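You operate a simulated robot arm through the tools that you are given. There is no shell and no other tool. Be economical: measure what you need, move in short steps, check, and stop when the job is done.

The job below is to be done with a simulated robot arm. You get a single attempt, and the scene is never put back.

## Task
Test grey pot J-57 for set, then stand it on the square for its result.
Fine: pot in the tester's dock, arm over, plunger down, arm aside, then move it; the other pots stay untested.

Only the result counts: the job must be done as asked and must still hold three seconds after the hand-in. Knocking over, shifting, dropping, spilling or breaking anything else fails it.

## Robot
A 7-joint arm with a two-finger parallel gripper, fixed in place. Base frame: the origin is at the foot of the arm, x ahead of it, y to its left, z up; the work surface is at about z = 0. Readings come in mm, rad, newtons and seconds.
With the tool pointing down near the work surface it reaches from about 240 to 620 mm from the base axis. Its first joint turns from -1.152 to 1.152 rad. Payload 2.6 kg.
Tool frame: the origin (TCP) lies between the finger pads and is the grasp point; the fingertips stand 30 mm ahead of it; z points along the fingers, y is the line along which they close. The gripper opens to 94 mm. The fingers are 28 mm wide and 10 mm thick; the gripper's body (50 by 96 mm) begins 55 mm behind the TCP.
Orientation is that of the tool frame in the base frame, as a unit quaternion [x, y, z, w]. With the fingers straight down and closing along the base's y, the tool's x points along the base's -x, its y along +y and its z along -z.

## Interface
- The arm moves only by the tool play_rows. Its argument "targets" is a list of rows, each a list of 3 entries, a list of its own where there are three numbers: the shift along the tool's x, y, z in mm, then the turn, a rotation vector about the tool's x, y, z in rad, then the gripper command, from -1 (shut) to 1 (fully open), values between in proportion. In form: [[[x, y, z], [wx, wy, wz], claw], ...]. A call has 1 to 12 rows; each row is the pose to reach, as a shift and turn from the pose commanded when the call began, along the tool's axes at that moment. Rows are played at 5 a second. More than 50 mm and 0.15 rad between two rows, or a gripper value outside its range, and nothing of the call is played. A pose out of reach is approached as far as the arm can. The call stops where the force on the tool passes 40 N (or 10 N more than at its start, if that is more) or the arm is blocked; 0.2 s more then pass. The fingers move at their own pace (about 72 mm/s each) and stop on an object; they squeeze with about 40 N. The grip force told is the motor's: it shows also when the fingers shut on nothing. Time passes only in rows, and 0.2 s behind the last, so rows that repeat a pose let the fingers close. The reply holds the time, the measured pose of the TCP, the force on the tool along the base axes, the opening and the grip force, in the units named above and with some noise.
- Cameras (640 x 400 px; columns grow to the right, rows downward): "scene" is fixed at [25.7, 420.4, 578.1]; the picture's right is [-0.87, -0.49, 0.00], its down [-0.22, 0.39, -0.90] and it looks along [0.44, -0.78, -0.44] (base axes); focal length 333 px, centre (320, 200). "wrist" rides on the gripper at [-37, 0, -58] in the tool frame; the picture's right is [0.00, -1.00, 0.00], its down [0.97, 0.00, -0.24] and it looks along [0.24, 0.00, 0.97] (tool axes); focal length 218 px, centre (320, 200).
- capture(camera): a new picture of that camera. No time passes.
- locate(camera, pixels): for up to 12 pixels [column, row] of the newest picture of that camera ("zoom" is the newest enlarged one), the place [x, y, z] in the base frame of the surface seen there, good to about 2 mm. No time passes.
- close_up(camera, box): a new picture of the part [left, top, right, bottom] of that camera's present view, enlarged. No time passes.
- close_job(): hands the job in; it is judged then, once.

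Go step by step. Measure first, check grasps and placings, and put right what went wrong. The budget is 80 turns and 46 pictures, counting those below and the enlarged ones. Unless the task says otherwise, let go and move clear before handing in, and close with one line.

The tools are called after "Call:" as name(argument=value, ...) on one line, values as JSON. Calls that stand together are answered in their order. play_rows: Moves the arm, as the interface text tells. Its arguments: {"type":"object","properties":{"targets":{"type":"array"}},"required":["targets"]} The other tools are called the same way: capture (camera) takes a picture; locate (camera, pixels) gives the place of the surface under pixels of a picture; close_up (camera, box) takes an enlarged picture of a part of a camera's view; close_job () hands the job in.

At the start:

```text
time: 0.0
tcp_pos: [214.1, -202.9, 441.4]
ee_rot: [0.0, 1.0, -0.001, 0.002]
ft_force: [-0.1, -1.4, -0.2]
opening: 93.9
finger_force: 0.2
```

scene: 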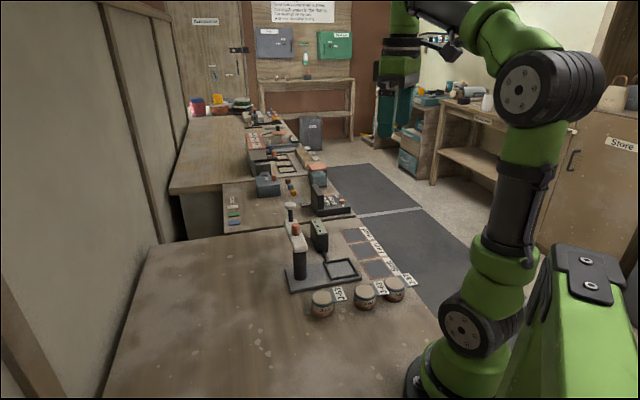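
wrist: 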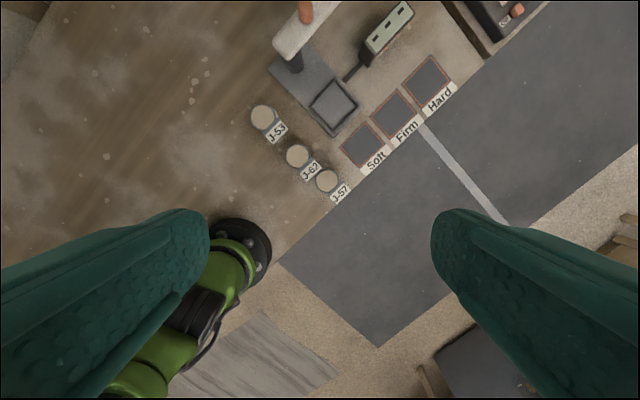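

The wrist view shows three pots, with J-57 near (327,181), the tester dock near (333,107), and squares Soft/Firm/Hard. I'll enlarge both views and measure.

Call:
close_up(camera="scene", box=[270, 190, 430, 330])

Call:
close_up(camera="wrist", box=[230, 0, 470, 210])

Call:
locate(camera="wrist", pixels=[[327, 181], [298, 156], [264, 118], [333, 107], [362, 145], [395, 115], [429, 82], [306, 12], [285, 45], [390, 32], [300, 95], [340, 192]])

```text
2.86 times, centred on (350, 260) of scene
```

zoom: 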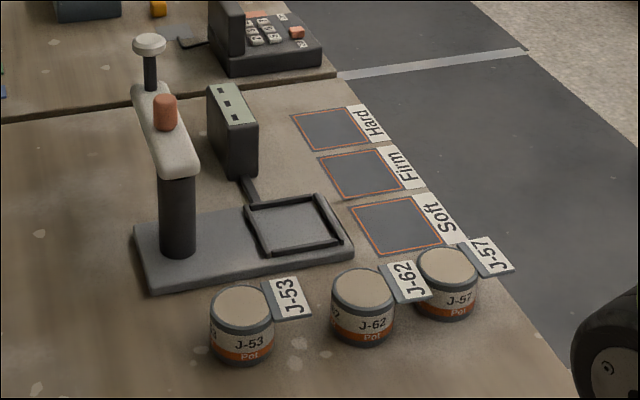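

```text
1.90 times, centred on (350, 105) of wrist
```

zoom: 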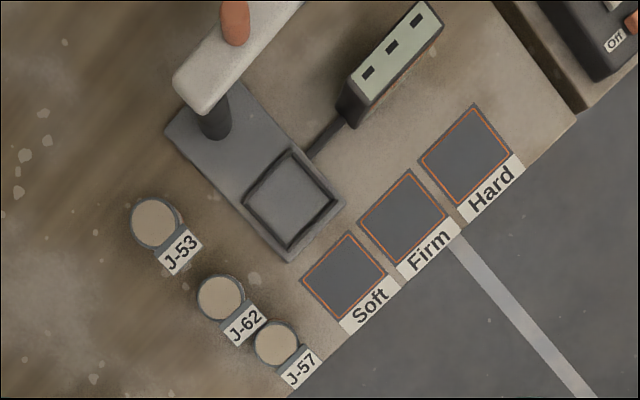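

```text
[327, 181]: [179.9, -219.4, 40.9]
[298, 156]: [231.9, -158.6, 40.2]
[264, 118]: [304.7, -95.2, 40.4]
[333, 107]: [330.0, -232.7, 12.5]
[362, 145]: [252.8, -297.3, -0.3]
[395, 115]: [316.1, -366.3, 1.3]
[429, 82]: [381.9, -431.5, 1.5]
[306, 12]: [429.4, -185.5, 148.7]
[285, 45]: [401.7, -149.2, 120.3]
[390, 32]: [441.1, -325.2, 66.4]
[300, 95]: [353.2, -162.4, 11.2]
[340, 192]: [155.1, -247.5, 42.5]
```

Pots stand with tops at about z=40. The tester's arm now points away from the dock, with an orange handle and a plunger at its far end. I'll take a close scene view of the tester and measure it.

Call:
close_up(camera="scene", box=[276, 192, 366, 297])

```text
3.81 times, centred on (321, 244) of scene
```

zoom: 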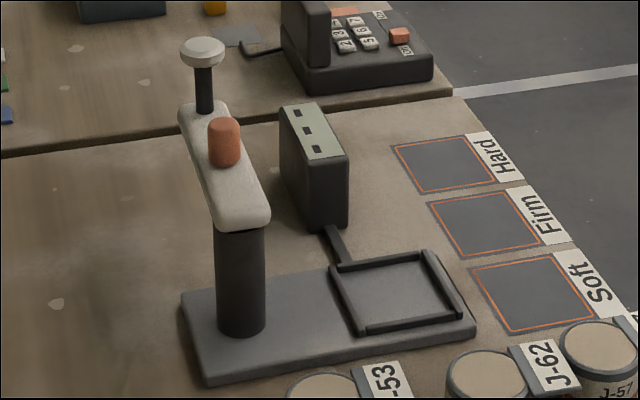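

Call:
locate(camera="zoom", pixels=[[202, 46], [204, 90], [225, 122], [225, 150], [245, 205], [240, 320], [190, 112], [340, 272], [425, 256], [457, 308], [365, 328], [395, 290]])

Call:
locate(camera="zoom", pixels=[[185, 296], [207, 378], [472, 325], [243, 225], [215, 215], [268, 212], [182, 48], [223, 48], [210, 125], [239, 125], [202, 61], [310, 130]])

```text
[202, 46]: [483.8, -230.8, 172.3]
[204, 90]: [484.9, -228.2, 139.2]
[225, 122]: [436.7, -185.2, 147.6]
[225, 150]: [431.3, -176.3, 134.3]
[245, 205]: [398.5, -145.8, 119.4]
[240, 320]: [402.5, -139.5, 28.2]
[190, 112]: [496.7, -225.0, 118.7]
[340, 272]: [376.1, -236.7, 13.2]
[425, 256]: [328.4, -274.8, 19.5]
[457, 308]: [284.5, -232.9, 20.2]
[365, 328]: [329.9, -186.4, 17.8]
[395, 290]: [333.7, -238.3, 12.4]
```

```text
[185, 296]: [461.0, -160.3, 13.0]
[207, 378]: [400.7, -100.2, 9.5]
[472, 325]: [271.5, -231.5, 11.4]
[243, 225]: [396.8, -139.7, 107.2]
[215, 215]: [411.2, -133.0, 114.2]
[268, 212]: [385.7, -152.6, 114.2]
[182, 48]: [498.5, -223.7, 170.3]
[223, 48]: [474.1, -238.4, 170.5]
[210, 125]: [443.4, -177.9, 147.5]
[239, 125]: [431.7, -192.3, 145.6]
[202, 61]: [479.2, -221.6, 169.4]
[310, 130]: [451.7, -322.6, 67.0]
```

Dock centre is about (330,-235), floor z≈12.5, rim ≈20. The post is about (409,-152) and the plunger knob (486,-231,172), so the arm must swing about 90°. Next I go over J-57, turning 45° so the fingers clear its tag and the neighbour.

Call:
play_rows(targets=[[[5, -3, 40], [0, 0, -0.131], 0.6], [[11, -6, 80], [0, 0, -0.262], 0.6], [[16, -9, 120], [0, 0, -0.393], 0.6], [[22, -12, 160], [0, 0, -0.524], 0.6], [[27, -15, 200], [0, 0, -0.655], 0.6], [[33, -18, 241], [0, 0, -0.785], 0.6], [[33, -18, 261], [0, 0, -0.785], 0.6]])

Call:
capture(camera="wrist")

```text
time: 1.6
tcp_pos: [181.3, -221.3, 179.1]
ee_rot: [-0.382, 0.924, -0.002, 0.0]
ft_force: [1.0, 0.3, 0.5]
opening: 75.4
finger_force: 0.0
```

```text
40 pictures are left
```

wrist: 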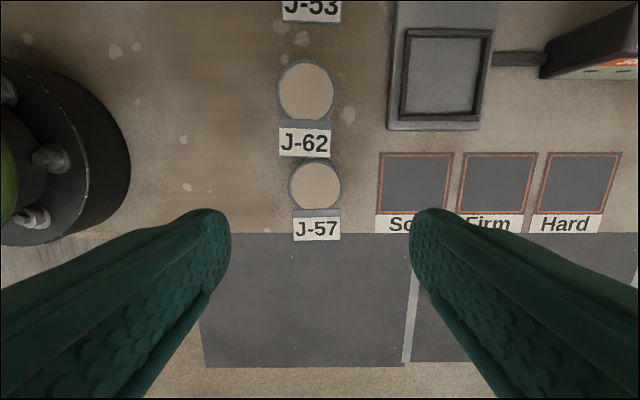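

The tool is turned and over J-57 (top at about (315,185)). I'll measure the pot's edges, the tags and the dock.

Call:
locate(camera="wrist", pixels=[[292, 185], [338, 185], [315, 163], [315, 206], [316, 230], [304, 143], [306, 66], [305, 118], [411, 34], [486, 36], [407, 113], [476, 113]])

Call:
locate(camera="wrist", pixels=[[382, 155], [451, 155], [380, 211], [447, 213], [465, 155], [533, 155], [548, 155], [618, 156], [611, 211], [441, 75]])

```text
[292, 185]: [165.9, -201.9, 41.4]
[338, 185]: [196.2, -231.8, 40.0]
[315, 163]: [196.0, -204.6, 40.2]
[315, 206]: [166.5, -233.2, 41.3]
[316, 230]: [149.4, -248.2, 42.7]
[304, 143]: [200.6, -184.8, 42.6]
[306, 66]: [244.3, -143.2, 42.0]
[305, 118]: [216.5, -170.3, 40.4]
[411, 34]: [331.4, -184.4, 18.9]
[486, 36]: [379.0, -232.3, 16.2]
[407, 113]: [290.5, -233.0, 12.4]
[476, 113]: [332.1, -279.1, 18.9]
```

```text
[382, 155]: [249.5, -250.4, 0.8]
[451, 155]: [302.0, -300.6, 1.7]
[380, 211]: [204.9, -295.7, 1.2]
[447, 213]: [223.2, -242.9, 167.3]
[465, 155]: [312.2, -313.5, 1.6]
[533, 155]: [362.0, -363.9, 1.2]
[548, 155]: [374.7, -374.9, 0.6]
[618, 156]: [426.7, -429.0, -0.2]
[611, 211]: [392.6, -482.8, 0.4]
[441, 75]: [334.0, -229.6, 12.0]
```

J-57's centre is (181,-218) with a diameter of about 43 mm. The tags clear the finger path. I descend to TCP z≈42 and grip.

Call:
play_rows(targets=[[[-2, 2.4, 40], [0, 0, 0], 0.6], [[-2, 2.4, 80], [0, 0, 0], 0.6], [[-2, 2.4, 110], [0, 0, 0], 0.6], [[-2, 2.4, 125], [0, 0, 0], 0.6], [[-2, 2.4, 137], [0, 0, 0], 0.6], [[-2, 2.4, 137], [0, 0, 0], 0.6], [[-2, 2.4, 137], [0, 0, 0], -0.3], [[-2, 2.4, 137], [0, 0, 0], -0.3], [[-2, 2.4, 137], [0, 0, 0], -0.3], [[-2, 2.4, 137], [0, 0, 0], -0.3]])

Call:
capture(camera="wrist")

```text
time: 3.8
tcp_pos: [181.8, -219.6, 42.5]
ee_rot: [-0.382, 0.924, -0.002, 0.001]
ft_force: [0.4, 0.6, -0.6]
opening: 51.2
finger_force: 40.0
```

```text
39 pictures are left
```

wrist: 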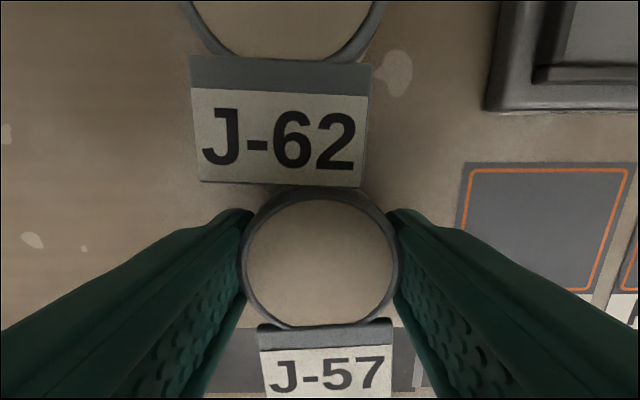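

The grip holds at 51.2 mm with 40 N. J-62's tag edge (280,186) is very near J-57's rim (318,190), so I'll check for overlap before lifting.

Call:
locate(camera="wrist", pixels=[[220, 178], [280, 183], [350, 184], [318, 192], [300, 193], [320, 320], [258, 260], [384, 260], [320, 335], [280, 75], [325, 390]])

Call:
close_up(camera="scene", box=[320, 250, 420, 320])

```text
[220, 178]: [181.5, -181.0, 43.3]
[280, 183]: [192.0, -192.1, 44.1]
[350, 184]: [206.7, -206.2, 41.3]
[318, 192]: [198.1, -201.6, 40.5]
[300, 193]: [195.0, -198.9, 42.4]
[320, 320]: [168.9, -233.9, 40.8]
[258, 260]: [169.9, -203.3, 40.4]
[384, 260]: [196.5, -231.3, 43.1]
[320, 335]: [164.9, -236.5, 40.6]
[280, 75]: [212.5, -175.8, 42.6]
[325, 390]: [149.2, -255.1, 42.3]
```

```text
5.71 times, centred on (370, 285) of scene
```

zoom: 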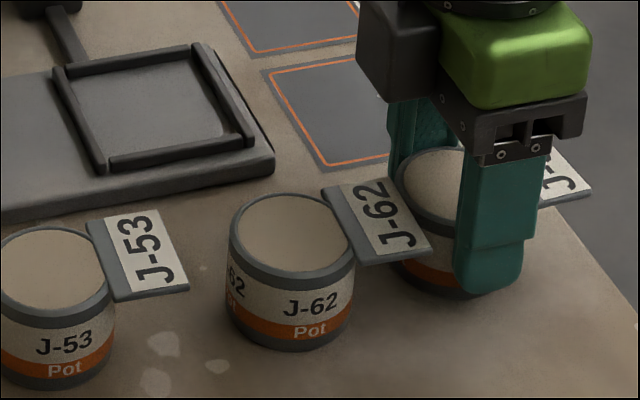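

J-62's tag edge lies within about 1 mm of J-57's rim and a bit above it. So I slide J-57 10 mm straight away along tool +x before lifting.

Call:
play_rows(targets=[[[4, 0, 0], [0, 0, 0], -0.3], [[8, 0, -0.3], [0, 0, 0], -0.3], [[12, 0, -0.6], [0, 0, 0], -0.3], [[14, 0, -10], [0, 0, 0], -0.3], [[14, 0, -40], [0, 0, 0], -0.3], [[14, 0, -75], [0, 0, 0], -0.3]])

Call:
close_up(camera="scene", box=[300, 200, 440, 320])

```text
time: 5.2
tcp_pos: [169.5, -231.8, 119.4]
ee_rot: [-0.382, 0.924, -0.002, 0.0]
ft_force: [-0.3, 0.1, -0.4]
opening: 51.1
finger_force: 40.1
```

```text
3.33 times, centred on (370, 260) of scene
```

zoom: 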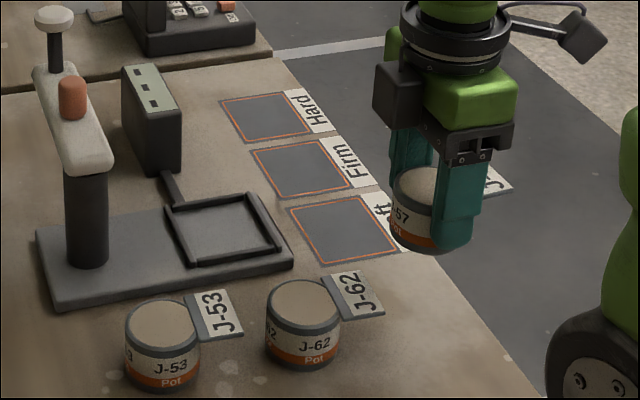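

J-57 is lifted cleanly and J-62 is undisturbed. I carry it over the dock, hover and check alignment.

Call:
play_rows(targets=[[[-28, -29, 0], [0, 0, 0], -0.3], [[-56, -58, 0], [0, 0, 0], -0.3], [[-84, -87, 0], [0, 0, 0], -0.3], [[-113, -116, 0], [0, 0, 0], -0.3], [[-113, -116, 35], [0, 0, 0], -0.3], [[-113, -116, 35], [0, 0, 0], -0.3]])

Call:
capture(camera="wrist")

Call:
close_up(camera="scene", box=[276, 200, 396, 300])

```text
time: 6.6
tcp_pos: [333.5, -233.9, 82.8]
ee_rot: [-0.381, 0.924, -0.001, 0.0]
ft_force: [0.8, 0.0, -1.0]
opening: 51.1
finger_force: 39.9
```

```text
36 pictures are left
```

wrist: 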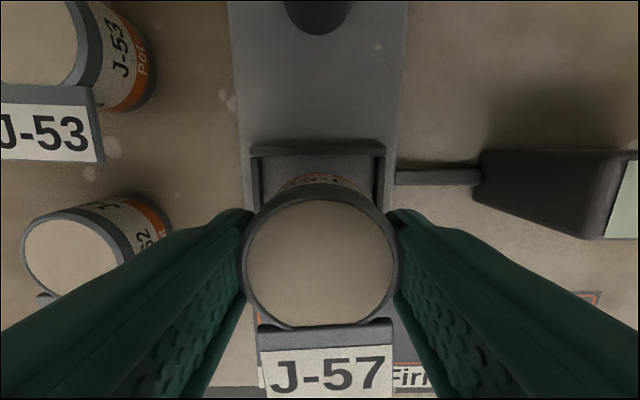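

```text
4.00 times, centred on (336, 250) of scene
```

zoom: 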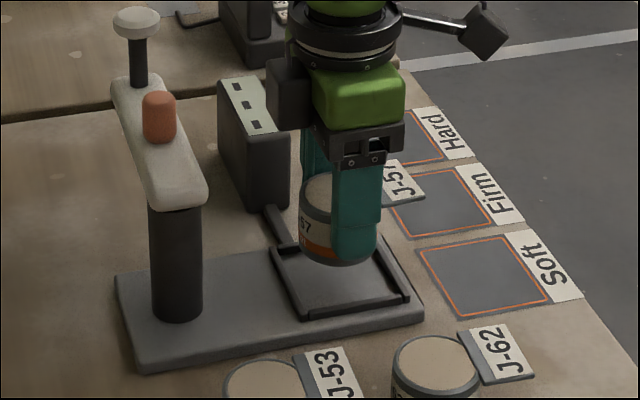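

The pot hovers over the dock. Left and right rims (251 and 386 at row 152) are nearly symmetric about the pot. I'll measure the rim for the other direction.

Call:
locate(camera="wrist", pixels=[[262, 151], [318, 151], [376, 151], [255, 185], [382, 185], [318, 196], [320, 322], [252, 258], [390, 258], [318, 10]])

Call:
locate(camera="zoom", pixels=[[277, 250], [300, 313], [352, 304], [403, 294], [385, 255], [277, 262], [290, 290], [395, 275]])

```text
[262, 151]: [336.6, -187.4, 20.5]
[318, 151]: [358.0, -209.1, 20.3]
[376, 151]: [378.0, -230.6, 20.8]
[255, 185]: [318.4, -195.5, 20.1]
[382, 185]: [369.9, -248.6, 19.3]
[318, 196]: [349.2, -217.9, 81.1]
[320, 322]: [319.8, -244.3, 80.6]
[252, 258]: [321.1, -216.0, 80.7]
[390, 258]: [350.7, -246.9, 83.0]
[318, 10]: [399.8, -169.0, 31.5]
```

```text
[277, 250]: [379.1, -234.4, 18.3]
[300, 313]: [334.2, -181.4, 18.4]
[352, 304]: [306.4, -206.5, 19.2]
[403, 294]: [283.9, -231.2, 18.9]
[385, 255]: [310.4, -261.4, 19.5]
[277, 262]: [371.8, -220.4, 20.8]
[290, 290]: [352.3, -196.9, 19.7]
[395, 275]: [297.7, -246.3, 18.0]
```

The dock centre is (333.5,-232.5) and the pot centre is within about 1 mm of it. I lower 28 mm and check the contact.

Call:
play_rows(targets=[[[0, 0, 12], [0, 0, 0], -0.3], [[0, 0, 21], [0, 0, 0], -0.3], [[0, 0, 25], [0, 0, 0], -0.3], [[0, 0, 27], [0, 0, 0], -0.3], [[0, 0, 28], [0, 0, 0], -0.3], [[0, 0, 28], [0, 0, 0], -0.3]])

```text
time: 8.0
tcp_pos: [333.7, -231.6, 55.5]
ee_rot: [-0.382, 0.924, -0.002, 0.001]
ft_force: [0.4, -0.1, -1.7]
opening: 51.0
finger_force: 40.2
```

Barely any contact force yet at z 55.5. I'll inch down a little more to feel the floor.

Call:
play_rows(targets=[[[0, 0, 0.6], [0, 0, 0], -0.3], [[0, 0, 1.2], [0, 0, 0], -0.3], [[0, 0, 1.2], [0, 0, 0], -0.3]])

Call:
close_up(camera="scene", box=[300, 220, 390, 290])

```text
time: 8.8
tcp_pos: [333.7, -232.6, 55.3]
ee_rot: [-0.382, 0.924, -0.002, 0.001]
ft_force: [-8.5, 2.2, 29.0]
opening: 50.8
finger_force: 40.0
```

```text
5.71 times, centred on (345, 255) of scene
```

zoom: 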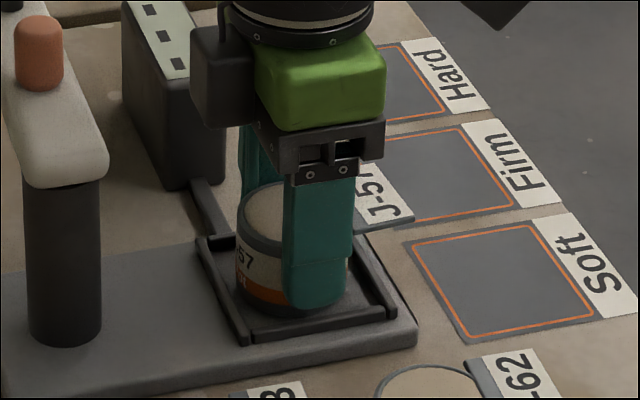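

The pot stands on the dock floor (29 N upward, resting inside the rim). I back off 1 mm, open and rise straight up.

Call:
play_rows(targets=[[[0, 0, -1], [0, 0, 0], -0.3], [[0, 0, -1], [0, 0, 0], 0.5], [[0, 0, -1], [0, 0, 0], 0.5], [[0, 0, -1], [0, 0, 0], 0.5], [[0, 0, -30], [0, 0, 0], 0.5], [[0, 0, -75], [0, 0, 0], 0.5], [[0, 0, -120], [0, 0, 0], 0.5], [[0, 0, -165], [0, 0, 0], 0.5]])

Call:
capture(camera="wrist")

```text
time: 10.6
tcp_pos: [333.6, -233.5, 220.8]
ee_rot: [-0.383, 0.924, -0.001, 0.001]
ft_force: [-0.1, -0.4, 0.2]
opening: 70.7
finger_force: 0.0
```

```text
33 pictures are left
```

wrist: 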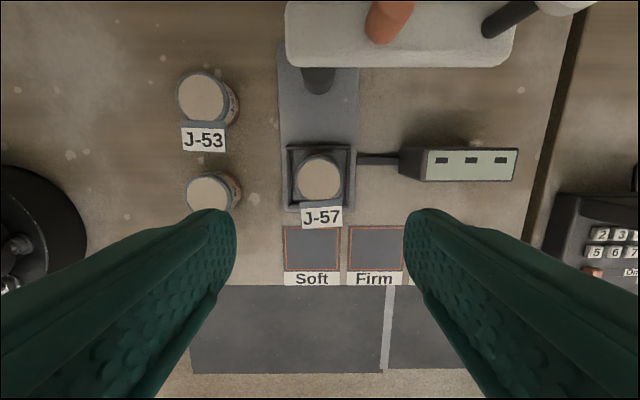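

J-57 stands in the dock with its tag clear. Next I go above the orange handle (about (437,-185), top z 148) to grip it.

Call:
play_rows(targets=[[[-36, -13, 0], [0, 0, 0], 0], [[-72, -26, 0], [0, 0, 0], 0], [[-108, -39, 0], [0, 0, 0], 0], [[-108, -39, 0], [0, 0, 0], 0]])

Call:
capture(camera="wrist")

```text
time: 11.6
tcp_pos: [439.4, -185.0, 217.2]
ee_rot: [-0.382, 0.924, -0.003, 0.0]
ft_force: [0.3, -0.1, -0.3]
opening: 46.8
finger_force: 0.0
```

```text
32 pictures are left
```

wrist: 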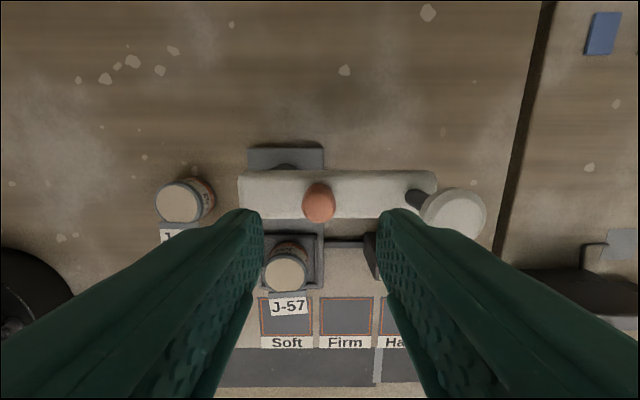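

Call:
locate(camera="wrist", pixels=[[319, 205], [305, 205], [333, 205], [319, 190], [319, 218], [260, 195], [455, 212], [241, 195], [285, 164], [392, 195], [319, 184]])

Call:
close_up(camera="wrist", box=[230, 130, 490, 290])

```text
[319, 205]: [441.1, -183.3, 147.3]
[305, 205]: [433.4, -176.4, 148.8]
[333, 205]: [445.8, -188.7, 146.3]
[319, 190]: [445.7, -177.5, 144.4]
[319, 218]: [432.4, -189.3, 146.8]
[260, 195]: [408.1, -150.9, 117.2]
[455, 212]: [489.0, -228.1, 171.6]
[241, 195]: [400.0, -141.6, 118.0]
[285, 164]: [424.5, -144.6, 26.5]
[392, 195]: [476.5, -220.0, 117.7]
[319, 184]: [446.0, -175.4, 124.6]
```

```text
2.46 times, centred on (360, 210) of wrist
```

zoom: 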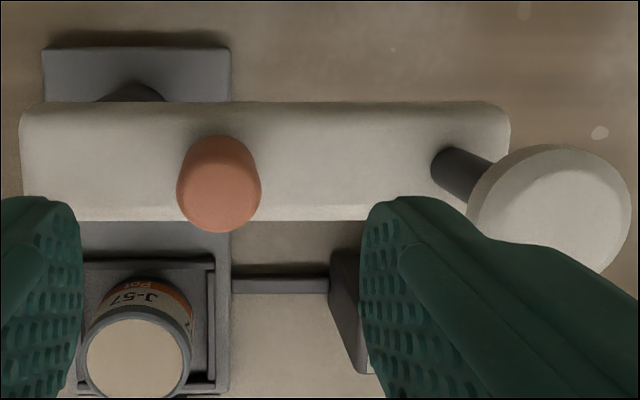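

The handle's centre is (439.5,-183), and the arm pivot is about (410.5,-155.5). I descend to TCP z≈154 and grip the peg.

Call:
play_rows(targets=[[[-1.5, 1.3, 30], [0, 0, 0], 0], [[-1.5, 1.3, 55], [0, 0, 0], 0], [[-1.5, 1.3, 63], [0, 0, 0], 0], [[-1.5, 1.3, 63], [0, 0, 0], 0], [[-1.5, 1.3, 63], [0, 0, 0], -0.8], [[-1.5, 1.3, 63], [0, 0, 0], -0.8], [[-1.5, 1.3, 63], [0, 0, 0], -0.8]])

Call:
close_up(camera="scene", box=[270, 170, 390, 300])

```text
time: 13.2
tcp_pos: [438.0, -185.5, 156.9]
ee_rot: [-0.382, 0.924, -0.002, 0.001]
ft_force: [14.6, -10.6, -8.2]
opening: 21.3
finger_force: 45.1
```

```text
3.08 times, centred on (330, 235) of scene
```

zoom: 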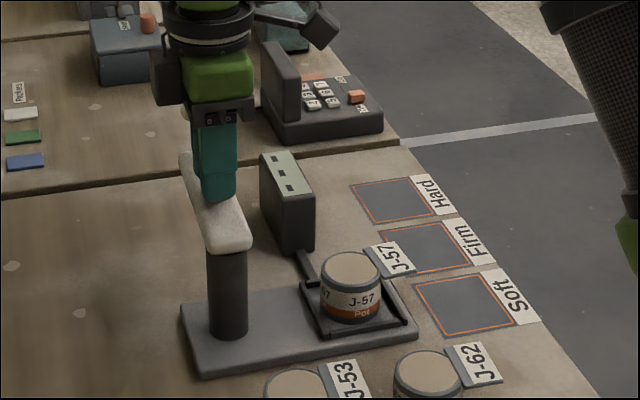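

The peg is gripped (21.3 mm) with a slight radial load, so the tool should sit about 1 mm further out. Now I swing the first 45° of the arc, turning with the arm.

Call:
play_rows(targets=[[[0, -0.8, 0], [0, 0, 0], -0.8], [[5.35, -0.4, 0], [0, 0, 0.131], -0.8], [[10.6, 0.6, 0], [0, 0, 0.262], -0.8], [[15.7, 2.4, 0], [0, 0, 0.393], -0.8], [[20.5, 4.8, 0], [0, 0, 0.524], -0.8], [[25, 7.9, 0], [0, 0, 0.655], -0.8], [[29.2, 11.5, 0], [0, 0, 0.785], -0.8]])

Call:
close_up(camera="scene", box=[270, 170, 390, 300])

```text
time: 14.8
tcp_pos: [407.3, -194.3, 158.4]
ee_rot: [0.003, 1.0, -0.004, 0.0]
ft_force: [2.0, -24.8, -6.2]
opening: 21.2
finger_force: 44.7
```

```text
3.08 times, centred on (330, 235) of scene
```

zoom: 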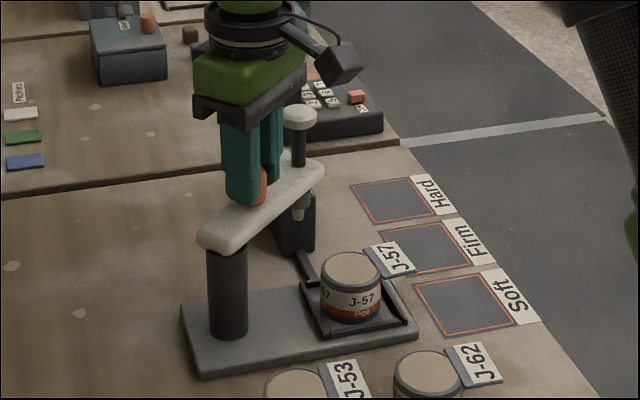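

The arm swings well, now at about mid-way with a radial pull of 25 N. I shift about 1.3 mm outward and continue the other 45°.

Call:
play_rows(targets=[[[0, -1.3, 0], [0, 0, 0], -0.8], [[5.5, -0.9, 0], [0, 0, 0.131], -0.8], [[10.9, 0.1, 0], [0, 0, 0.262], -0.8], [[16.1, 1.9, 0], [0, 0, 0.393], -0.8], [[21, 4.3, 0], [0, 0, 0.524], -0.8], [[25.6, 7.4, 0], [0, 0, 0.655], -0.8], [[27.8, 9.3, 0], [0, 0, 0.72], -0.8]])

Call:
close_up(camera="scene", box=[270, 170, 390, 300])

Call:
capture(camera="wrist")

```text
time: 16.4
tcp_pos: [382.3, -184.0, 157.6]
ee_rot: [0.352, 0.936, -0.001, 0.002]
ft_force: [1.0, -12.4, 6.1]
opening: 21.3
finger_force: 45.6
```

```text
3.08 times, centred on (330, 235) of scene
```

zoom: 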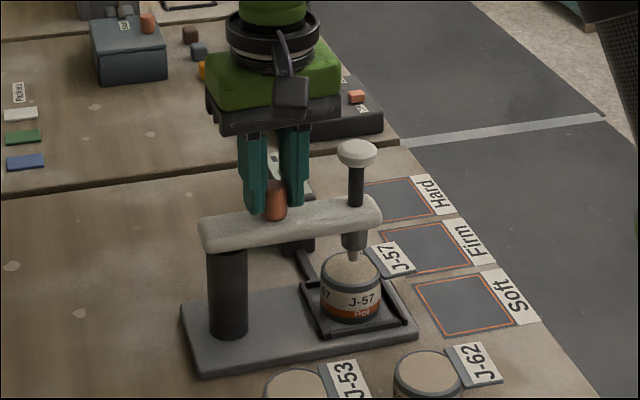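

```text
27 pictures are left
```

wrist: 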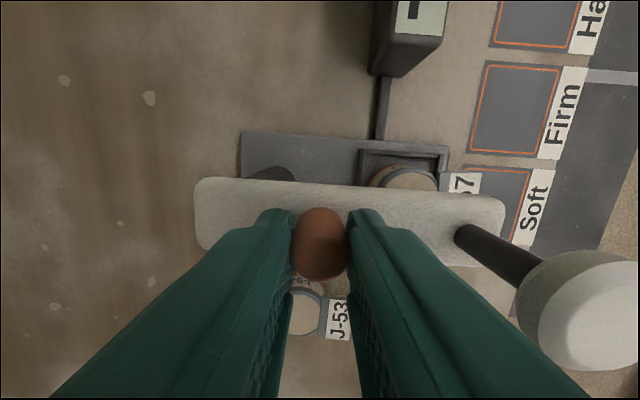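

The plunger is nearly over the pot; the arm is about 4° short of the base's line. I nudge it a bit further toward the stop.

Call:
play_rows(targets=[[[1.5, 0, 0], [0, 0, 0.035], -0.8], [[3, 0.1, 0], [0, 0, 0.07], -0.8], [[4, 0.2, 0], [0, 0, 0.09], -0.8], [[4, 0.2, 0], [0, 0, 0.09], -0.8]])

Call:
capture(camera="wrist")

Call:
close_up(camera="scene", box=[300, 195, 380, 285])

```text
time: 17.2
tcp_pos: [379.4, -183.6, 157.3]
ee_rot: [0.39, 0.921, -0.003, 0.007]
ft_force: [2.9, -0.8, -2.2]
opening: 21.4
finger_force: 44.9
stopped in row 4: the force on the tool passed its limit (the readings are from after the stop); the commanded pose is now the measured one
```

```text
26 pictures are left
```

wrist: 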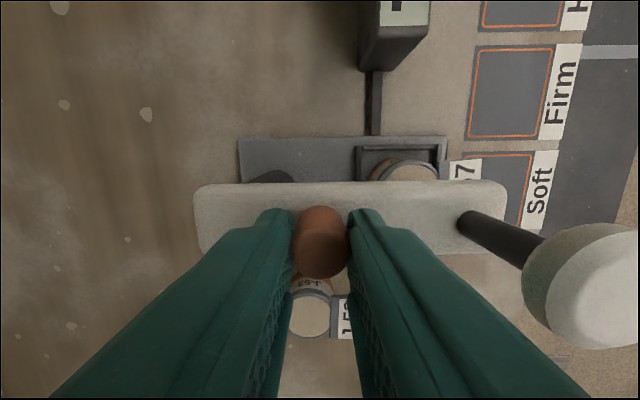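

```text
4.44 times, centred on (340, 240) of scene
```

zoom: 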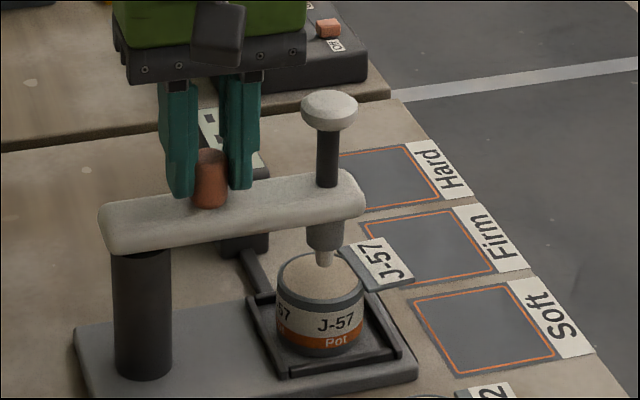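

The arm hit its stop and is aligned with the base, plunger over J-57. I release the peg, rise and measure the knob.

Call:
play_rows(targets=[[[0, 0, 0], [0, 0, 0], -0.1], [[0, 0, 0], [0, 0, 0], -0.1], [[0, 0, -10], [0, 0, 0], -0.1], [[0, 0, -40], [0, 0, 0], -0.1], [[0, 0, -75], [0, 0, 0], -0.1], [[0, 0, -75], [0, 0, 0], -1]])

Call:
close_up(camera="scene", box=[300, 195, 380, 285])

Call:
locate(camera="zoom", pixels=[[329, 102], [329, 95], [305, 105], [354, 105], [328, 118], [327, 160], [325, 210], [325, 240], [325, 260], [208, 160], [340, 270]])

```text
time: 18.6
tcp_pos: [378.5, -182.7, 234.1]
ee_rot: [0.391, 0.921, -0.001, 0.007]
ft_force: [0.2, -0.1, -0.9]
opening: 0.1
finger_force: 11.5
```

```text
4.44 times, centred on (340, 240) of scene
```

zoom: 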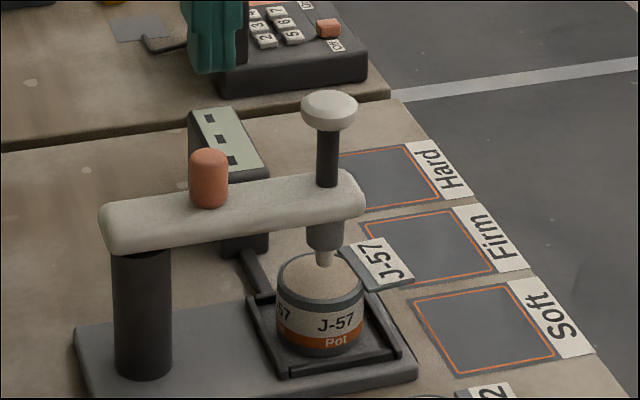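

```text
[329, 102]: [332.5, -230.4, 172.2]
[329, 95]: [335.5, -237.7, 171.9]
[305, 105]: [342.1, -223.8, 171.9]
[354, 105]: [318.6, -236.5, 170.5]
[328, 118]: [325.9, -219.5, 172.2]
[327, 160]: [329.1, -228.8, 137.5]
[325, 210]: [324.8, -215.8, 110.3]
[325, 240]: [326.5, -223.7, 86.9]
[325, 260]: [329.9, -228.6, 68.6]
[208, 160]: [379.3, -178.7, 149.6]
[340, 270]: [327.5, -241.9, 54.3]
```

The knob centre is about (332,-231,172), its tip about 10 mm above the pot. I move the closed fingers over it and approach down to just above.

Call:
play_rows(targets=[[[-1, -34, 0], [0, 0, 0], -1], [[-2.5, -67, 0], [0, 0, 0], -1], [[-2.5, -67, 15], [0, 0, 0], -1], [[-2.5, -67, 25], [0, 0, 0], -1], [[-2.5, -67, 25], [0, 0, 0], -1]])

Call:
close_up(camera="scene", box=[300, 175, 380, 285])

```text
time: 19.8
tcp_pos: [334.7, -231.1, 205.9]
ee_rot: [0.391, 0.92, -0.002, 0.007]
ft_force: [0.1, 1.2, -0.1]
opening: 0.3
finger_force: 33.0
```

```text
3.64 times, centred on (340, 230) of scene
```

zoom: 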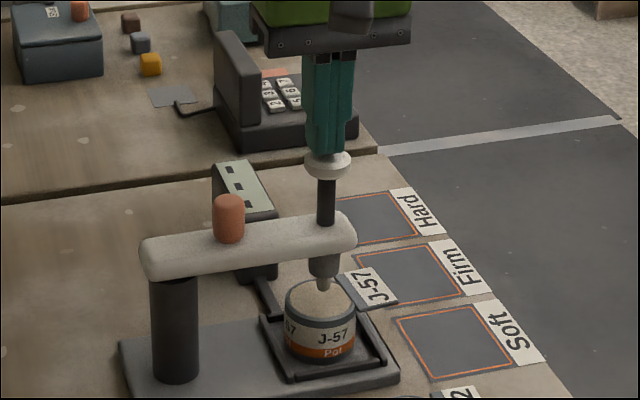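

The fingertips sit over the knob's centre, about 3 mm above it. I press down slowly.

Call:
play_rows(targets=[[[0, 0, 4], [0, 0, 0], -1], [[0, 0, 7], [0, 0, 0], -1], [[0, 0, 10], [0, 0, 0], -1], [[0, 0, 12], [0, 0, 0], -1], [[0, 0, 14], [0, 0, 0], -1], [[0, 0, 16], [0, 0, 0], -1]])

Call:
close_up(camera="scene", box=[300, 175, 380, 285])

```text
time: 21.2
tcp_pos: [334.2, -231.1, 190.4]
ee_rot: [0.391, 0.921, -0.001, 0.006]
ft_force: [0.4, -0.2, 2.6]
opening: 0.0
finger_force: 33.1
```

```text
3.64 times, centred on (340, 230) of scene
```

zoom: 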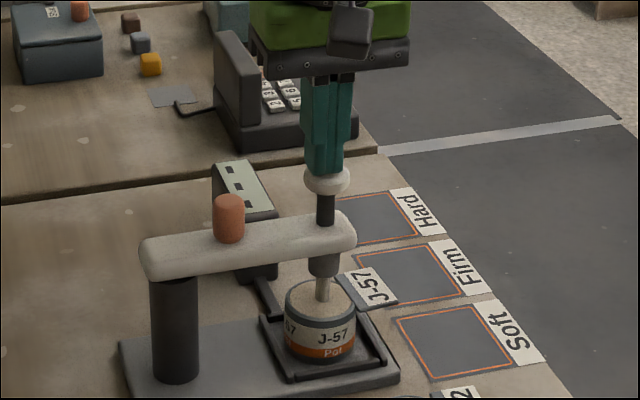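

The plunger is moving down freely (2.6 N) and its tip is reaching the pot. I keep pressing until a firm stop.

Call:
play_rows(targets=[[[0, 0, 2], [0, 0, 0], -1], [[0, 0, 4], [0, 0, 0], -1], [[0, 0, 6], [0, 0, 0], -1], [[0, 0, 8], [0, 0, 0], -1]])

Call:
close_up(camera="scene", box=[300, 195, 380, 285])

```text
time: 22.2
tcp_pos: [333.8, -231.2, 182.6]
ee_rot: [0.392, 0.92, -0.003, 0.007]
ft_force: [0.3, 0.5, 4.2]
opening: 0.0
finger_force: 33.0
```

```text
4.44 times, centred on (340, 240) of scene
```

zoom: 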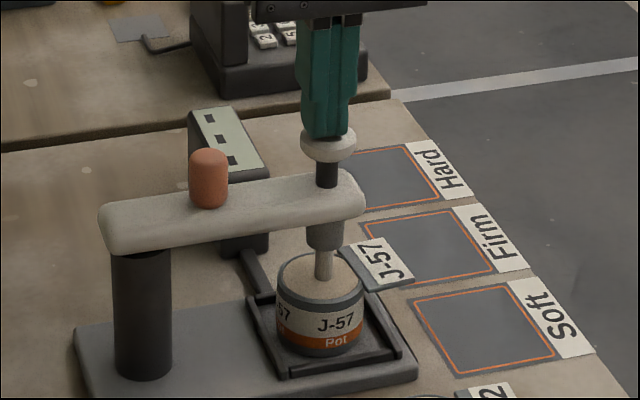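

The force is still light (4 N). I continue pressing.

Call:
play_rows(targets=[[[0, 0, 2], [0, 0, 0], -1], [[0, 0, 4], [0, 0, 0], -1], [[0, 0, 6], [0, 0, 0], -1], [[0, 0, 8], [0, 0, 0], -1], [[0, 0, 10], [0, 0, 0], -1]])

Call:
close_up(camera="scene", box=[300, 195, 380, 285])

```text
time: 23.4
tcp_pos: [334.4, -232.2, 172.1]
ee_rot: [0.39, 0.921, -0.002, 0.007]
ft_force: [1.8, 0.9, 4.4]
opening: 0.2
finger_force: 32.8
```

```text
4.44 times, centred on (340, 240) of scene
```

zoom: 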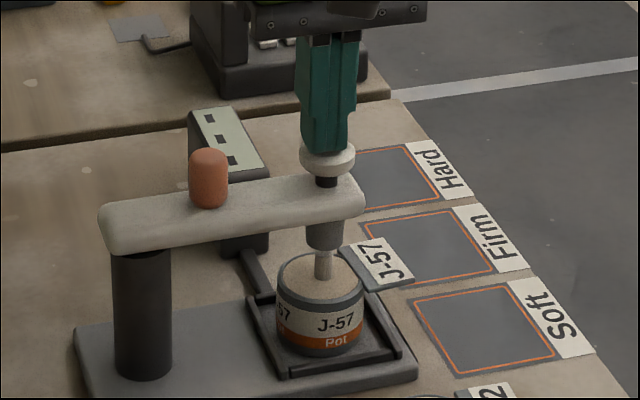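

The knob has come down 30 mm with about 10 mm of travel left, and no indicator has lit yet. I press on to the end.

Call:
play_rows(targets=[[[0, 0, 2], [0, 0, 0], -1], [[0, 0, 4], [0, 0, 0], -1], [[0, 0, 6], [0, 0, 0], -1], [[0, 0, 8], [0, 0, 0], -1], [[0, 0, 10], [0, 0, 0], -1], [[0, 0, 12], [0, 0, 0], -1], [[0, 0, 13], [0, 0, 0], -1]])

Call:
close_up(camera="scene", box=[300, 195, 380, 285])

```text
time: 25.0
tcp_pos: [336.1, -234.1, 165.0]
ee_rot: [0.392, 0.92, -0.003, 0.013]
ft_force: [-0.4, -0.9, 12.1]
opening: 0.0
finger_force: 32.8
stopped in row 7: the force on the tool passed its limit (the readings are from after the stop); the commanded pose is now the measured one
```

```text
4.44 times, centred on (340, 240) of scene
```

zoom: 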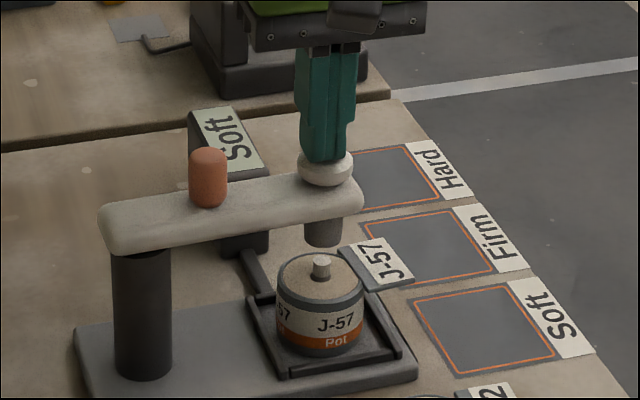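

The plunger bottomed and the display now reads "Soft". I raise the hand and see whether the plunger comes back and the reading stays.

Call:
play_rows(targets=[[[0, 0, -10], [0, 0, 0], -1], [[0, 0, -25], [0, 0, 0], -1], [[0, 0, -45], [0, 0, 0], -1], [[0, 0, -70], [0, 0, 0], -1], [[0, 0, -70], [0, 0, 0], -1]])

Call:
close_up(camera="scene", box=[300, 195, 380, 285])

```text
time: 26.2
tcp_pos: [334.0, -231.8, 232.6]
ee_rot: [0.391, 0.92, -0.003, 0.011]
ft_force: [-0.3, 0.2, -0.8]
opening: 0.0
finger_force: 32.8
```

```text
4.44 times, centred on (340, 240) of scene
```

zoom: 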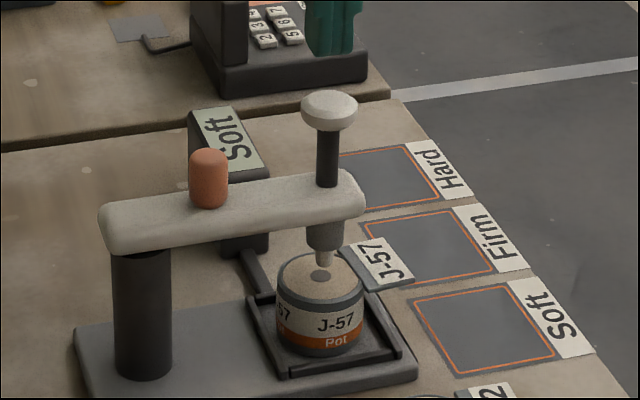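

Result: Soft, and the plunger has sprung back. Now I return to the handle, straighten the slight tilt, and grip the peg to swing the arm aside.

Call:
play_rows(targets=[[[1.6, 33, 0], [0, 0.011, 0], -0.1], [[3.2, 66, 0], [0, 0.022, 0], -0.1], [[3.2, 66, 30], [0, 0.022, 0], -0.1], [[3.2, 66, 60], [0, 0.022, 0], -0.1], [[3.2, 66, 76], [0, 0.022, 0], -0.1], [[3.2, 66, 77], [0, 0.022, 0], -0.1], [[3.2, 66, 77], [0, 0.022, 0], -0.8], [[3.2, 66, 77], [0, 0.022, 0], -0.8], [[3.2, 66, 77], [0, 0.022, 0], -0.8]])

Call:
capture(camera="wrist")

```text
time: 28.2
tcp_pos: [381.4, -183.7, 157.6]
ee_rot: [0.391, 0.92, 0.002, 0.001]
ft_force: [13.9, 7.0, -5.0]
opening: 21.4
finger_force: 45.0
```

```text
17 pictures are left
```

wrist: 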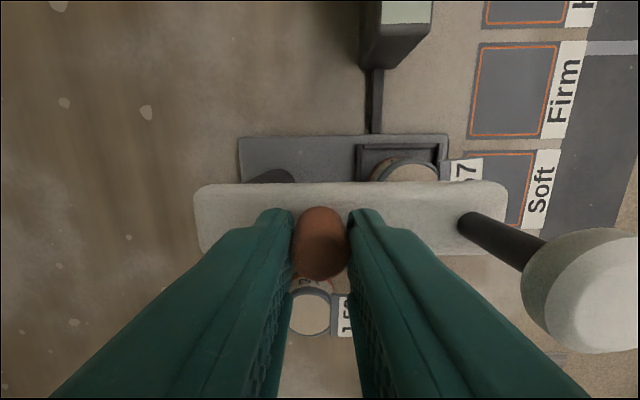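

The peg is gripped again with a mild inward load (about 15 N). I swing back 45° along the reverse arc.

Call:
play_rows(targets=[[[0, 0.7, 0], [0, 0, 0], -0.8], [[-5.3, 1.0, 0], [0, 0, -0.131], -0.8], [[-10.5, 2.1, 0], [0, 0, -0.262], -0.8], [[-15.6, 3.8, 0], [0, 0, -0.393], -0.8], [[-20.4, 6.1, 0], [0, 0, -0.524], -0.8], [[-24.8, 9.1, 0], [0, 0, -0.655], -0.8], [[-28.8, 12.6, 0], [0, 0, -0.785], -0.8]])

```text
time: 29.8
tcp_pos: [410.1, -196.1, 156.0]
ee_rot: [0.01, 1.0, 0.004, 0.001]
ft_force: [-8.7, 16.6, 13.9]
opening: 21.4
finger_force: 44.8
```

Halfway back with moderate loads. I continue the remaining 45°, easing 0.8 mm inward.

Call:
play_rows(targets=[[[0, 0.8, -0.5], [0, 0, 0], -0.8], [[-5.3, 1.1, -0.5], [0, 0, -0.131], -0.8], [[-10.5, 2.2, -0.5], [0, 0, -0.262], -0.8], [[-15.6, 3.9, -0.5], [0, 0, -0.393], -0.8], [[-20.4, 6.2, -0.5], [0, 0, -0.524], -0.8], [[-24.8, 9.2, -0.5], [0, 0, -0.655], -0.8], [[-28.8, 12.7, -0.5], [0, 0, -0.785], -0.8]])

Call:
close_up(camera="scene", box=[270, 170, 390, 300])

```text
time: 31.4
tcp_pos: [438.2, -185.3, 156.4]
ee_rot: [-0.374, 0.927, 0.002, 0.001]
ft_force: [-8.6, 18.5, -5.4]
opening: 21.5
finger_force: 45.2
```

```text
3.08 times, centred on (330, 235) of scene
```

zoom: 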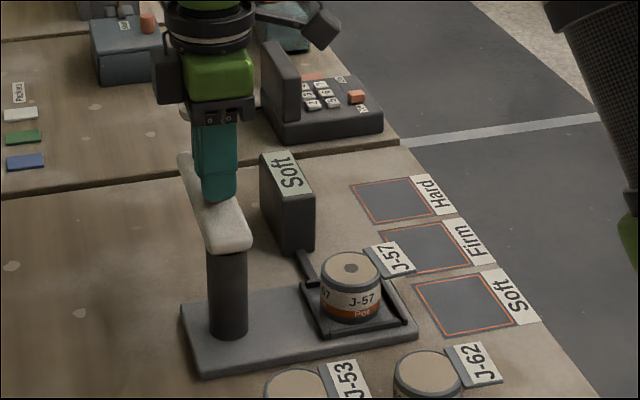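

The arm is back aside and the display reads "Soft". I release the peg, rise, and go back above J-57.

Call:
play_rows(targets=[[[0, 0, 0], [0, 0, 0], -0.1], [[0, 0, 0], [0, 0, 0], -0.1], [[0, 0, -15], [0, 0, 0], -0.1], [[0, 0, -60], [0, 0, 0], -0.1], [[36, 13, -60], [0, 0, -0.017], 0.5], [[72, 26, -60], [0, 0, -0.017], 0.5], [[108, 38.6, -60], [0, 0, -0.017], 0.5], [[108, 38.6, -40], [0, 0, -0.017], 0.5], [[108, 38.6, -40], [0, 0, -0.017], 0.5]])

Call:
capture(camera="wrist")

Call:
locate(camera="wrist", pixels=[[320, 185], [300, 185], [340, 185], [320, 165], [320, 205]])

```text
time: 33.4
tcp_pos: [333.4, -230.4, 197.2]
ee_rot: [-0.382, 0.924, 0.001, 0.002]
ft_force: [-0.3, 0.2, -0.3]
opening: 70.6
finger_force: 0.1
```

```text
15 pictures are left
```

wrist: 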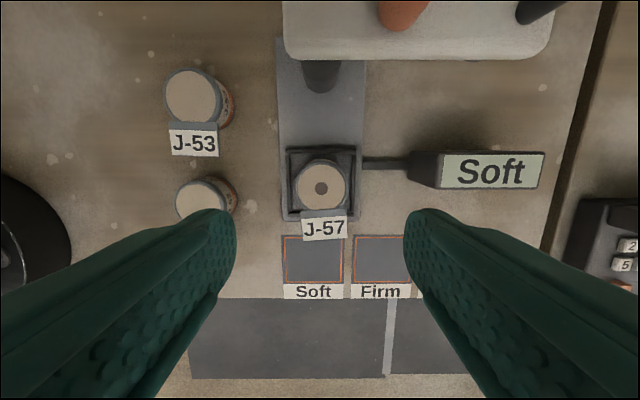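

```text
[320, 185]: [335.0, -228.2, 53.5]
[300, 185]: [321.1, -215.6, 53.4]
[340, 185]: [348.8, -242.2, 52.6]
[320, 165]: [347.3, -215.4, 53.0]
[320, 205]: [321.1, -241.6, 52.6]
```

The display clearly reads "Soft", and J-57 is centred at (321,187), about (334,-230), right under the TCP. I descend, grip and lift.

Call:
play_rows(targets=[[[0, 0, 45], [0, 0, 0], 0.5], [[0, 0, 90], [0, 0, 0], 0.5], [[0, 0, 120], [0, 0, 0], 0.5], [[0, 0, 135], [0, 0, 0], 0.5], [[0, 0, 142], [0, 0, 0], 0.5], [[0, 0, 142], [0, 0, 0], -0.3], [[0, 0, 142], [0, 0, 0], -0.3], [[0, 0, 142], [0, 0, 0], -0.3]])

```text
time: 35.2
tcp_pos: [333.4, -231.4, 55.4]
ee_rot: [-0.382, 0.924, 0.001, 0.002]
ft_force: [0.9, 0.3, 0.6]
opening: 51.1
finger_force: 39.6
```

Gripped at 51.1 mm. I lift and carry it to above the Soft square, centre (253.5,-298).

Call:
play_rows(targets=[[[0, 0, -20], [0, 0, 0], -0.3], [[0, 0, -55], [0, 0, 0], -0.3], [[35, 3, -55], [0, 0, 0], -0.3], [[70, 6, -55], [0, 0, 0], -0.3], [[103, 9.4, -55], [0, 0, 0], -0.3], [[103, 9.4, -25], [0, 0, 0], -0.3], [[103, 9.4, -25], [0, 0, 0], -0.3]])

Call:
capture(camera="scene")

Call:
close_up(camera="scene", box=[330, 225, 420, 305])

```text
time: 36.8
tcp_pos: [255.7, -296.3, 77.8]
ee_rot: [-0.381, 0.924, 0.0, 0.002]
ft_force: [-0.8, -0.3, -1.5]
opening: 50.9
finger_force: 39.6
```

```text
14 pictures are left
```

scene: 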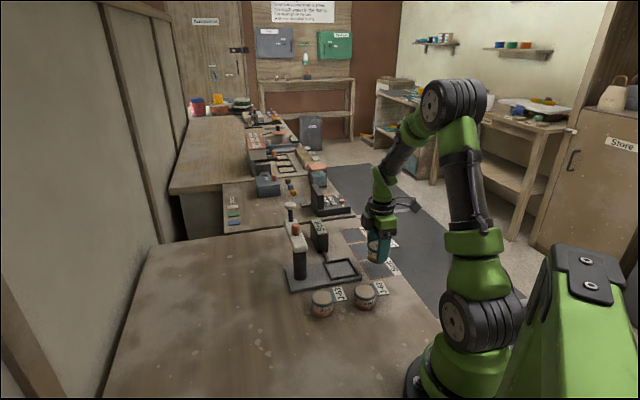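

```text
5.00 times, centred on (375, 265) of scene
```

zoom: 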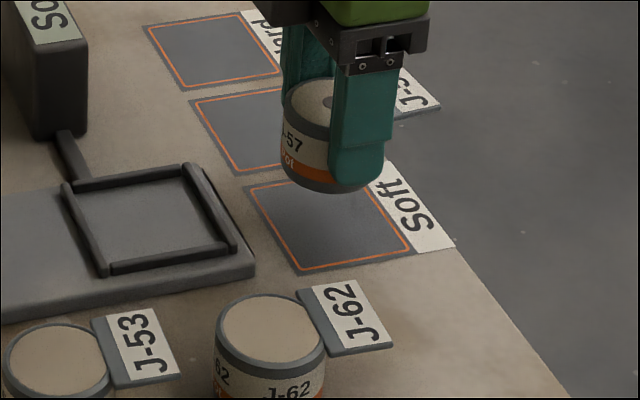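

I measure the Soft square's corners for the final check before lowering.

Call:
locate(camera="zoom", pixels=[[254, 190], [303, 268], [407, 247], [363, 182], [390, 200], [350, 225]])

```text
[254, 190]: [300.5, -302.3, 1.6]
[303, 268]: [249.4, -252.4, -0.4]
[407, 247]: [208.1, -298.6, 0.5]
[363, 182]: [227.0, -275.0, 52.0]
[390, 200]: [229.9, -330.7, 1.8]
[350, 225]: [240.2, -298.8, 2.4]
```

Square centre is (254,-300.5), so I shift about 5 mm along tool x and lower to just about touching.

Call:
play_rows(targets=[[[5, -2, 0], [0, 0, 0], -0.3], [[5, -2, 15], [0, 0, 0], -0.3], [[5, -2, 26], [0, 0, 0], -0.3], [[5, -2, 31], [0, 0, 0], -0.3], [[5, -2, 33], [0, 0, 0], -0.3], [[5, -2, 33.5], [0, 0, 0], -0.3], [[5, -2, 34], [0, 0, 0], -0.3], [[5, -2, 34], [0, 0, 0], -0.3]])

```text
time: 38.6
tcp_pos: [251.7, -302.8, 46.5]
ee_rot: [-0.381, 0.925, 0.001, 0.002]
ft_force: [0.2, 0.9, -1.3]
opening: 51.3
finger_force: 40.2
```

No contact yet (z 46.5). I inch down to feel the surface.

Call:
play_rows(targets=[[[0, 0, 0.7], [0, 0, 0], -0.3], [[0, 0, 1.4], [0, 0, 0], -0.3], [[0, 0, 1.4], [0, 0, 0], -0.3]])

```text
time: 39.4
tcp_pos: [253.2, -302.1, 43.9]
ee_rot: [-0.381, 0.924, 0.001, 0.002]
ft_force: [0.4, 0.2, -1.8]
opening: 51.1
finger_force: 40.1
```

Call:
play_rows(targets=[[[0, 0, 0.5], [0, 0, 0], -0.3], [[0, 0, 1], [0, 0, 0], -0.3], [[0, 0, 1], [0, 0, 0], -0.3]])

Call:
close_up(camera="scene", box=[330, 225, 420, 305])

```text
time: 40.2
tcp_pos: [252.0, -303.0, 43.6]
ee_rot: [-0.381, 0.924, 0.001, 0.001]
ft_force: [0.4, -0.2, -0.8]
opening: 50.8
finger_force: 39.8
```

```text
5.00 times, centred on (375, 265) of scene
```

zoom: 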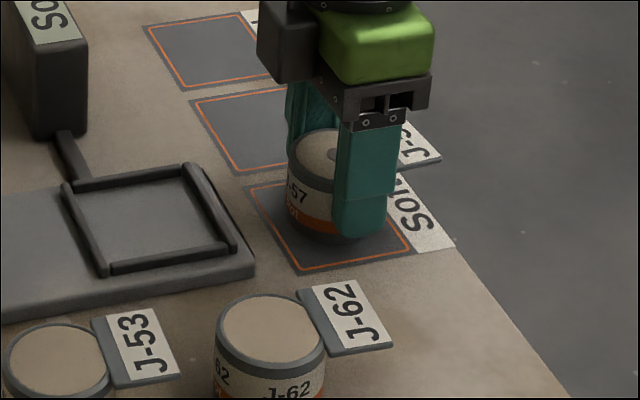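

The pot is nearly down, well inside the Soft square. One more millimetre to confirm contact.

Call:
play_rows(targets=[[[0, 0, 0.6], [0, 0, 0], -0.3], [[0, 0, 1.2], [0, 0, 0], -0.3], [[0, 0, 1.2], [0, 0, 0], -0.3]])

```text
time: 41.0
tcp_pos: [253.0, -302.8, 43.5]
ee_rot: [-0.381, 0.925, -0.001, 0.001]
ft_force: [-2.0, 2.0, 12.7]
opening: 51.2
finger_force: 40.5
```

Contact is felt (12.7 N). I release and rise straight up.

Call:
play_rows(targets=[[[0, 0, -0.5], [0, 0, 0], -0.3], [[0, 0, -0.5], [0, 0, 0], 0.5], [[0, 0, -0.5], [0, 0, 0], 0.5], [[0, 0, -0.5], [0, 0, 0], 0.5], [[0, 0, -30], [0, 0, 0], 0.5], [[0, 0, -75], [0, 0, 0], 0.5], [[0, 0, -120], [0, 0, 0], 0.5], [[0, 0, -160], [0, 0, 0], 0.5]])

Call:
close_up(camera="scene", box=[280, 200, 420, 320])

Call:
capture(camera="wrist")

```text
time: 42.8
tcp_pos: [253.1, -303.0, 203.2]
ee_rot: [-0.382, 0.924, 0.001, 0.002]
ft_force: [0.3, 0.6, -0.6]
opening: 70.2
finger_force: 0.0
```

```text
3.33 times, centred on (350, 260) of scene
```

zoom: 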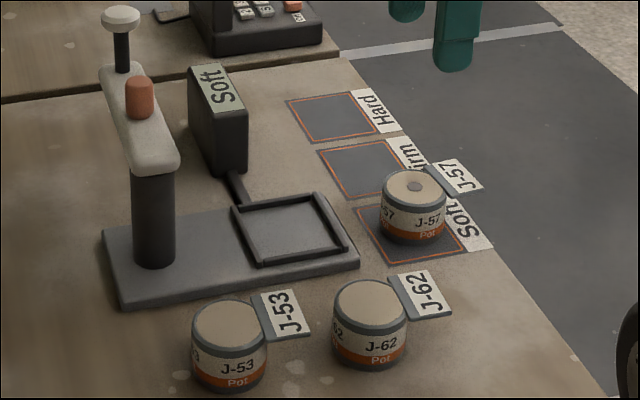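

```text
10 pictures are left
```

wrist: 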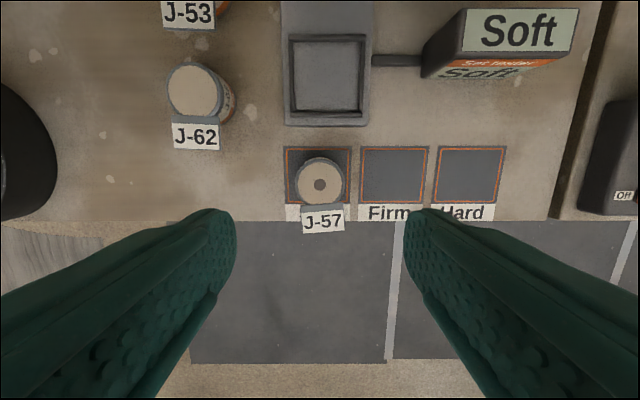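

The pot stands upright on Soft, and the other pots and the tester are in order. I'll verify its centre against the square.

Call:
locate(camera="wrist", pixels=[[320, 185], [300, 185], [340, 185], [286, 149], [350, 149], [289, 202]])

```text
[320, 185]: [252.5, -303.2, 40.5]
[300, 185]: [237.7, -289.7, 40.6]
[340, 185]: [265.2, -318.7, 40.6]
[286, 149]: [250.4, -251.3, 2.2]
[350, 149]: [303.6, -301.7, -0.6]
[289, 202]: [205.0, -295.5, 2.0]
```

J-57's centre (252.5,-303) is within about 5 mm of the Soft square's centre, so its base lies fully inside the square. The hand is clear, so I hand the job in.

Call:
close_job()

```text
The job is handed in.
```

J-57 tested "Soft" and now stands on the Soft square; the tester arm is back aside, and J-53 and J-62 were left untested where they stood.
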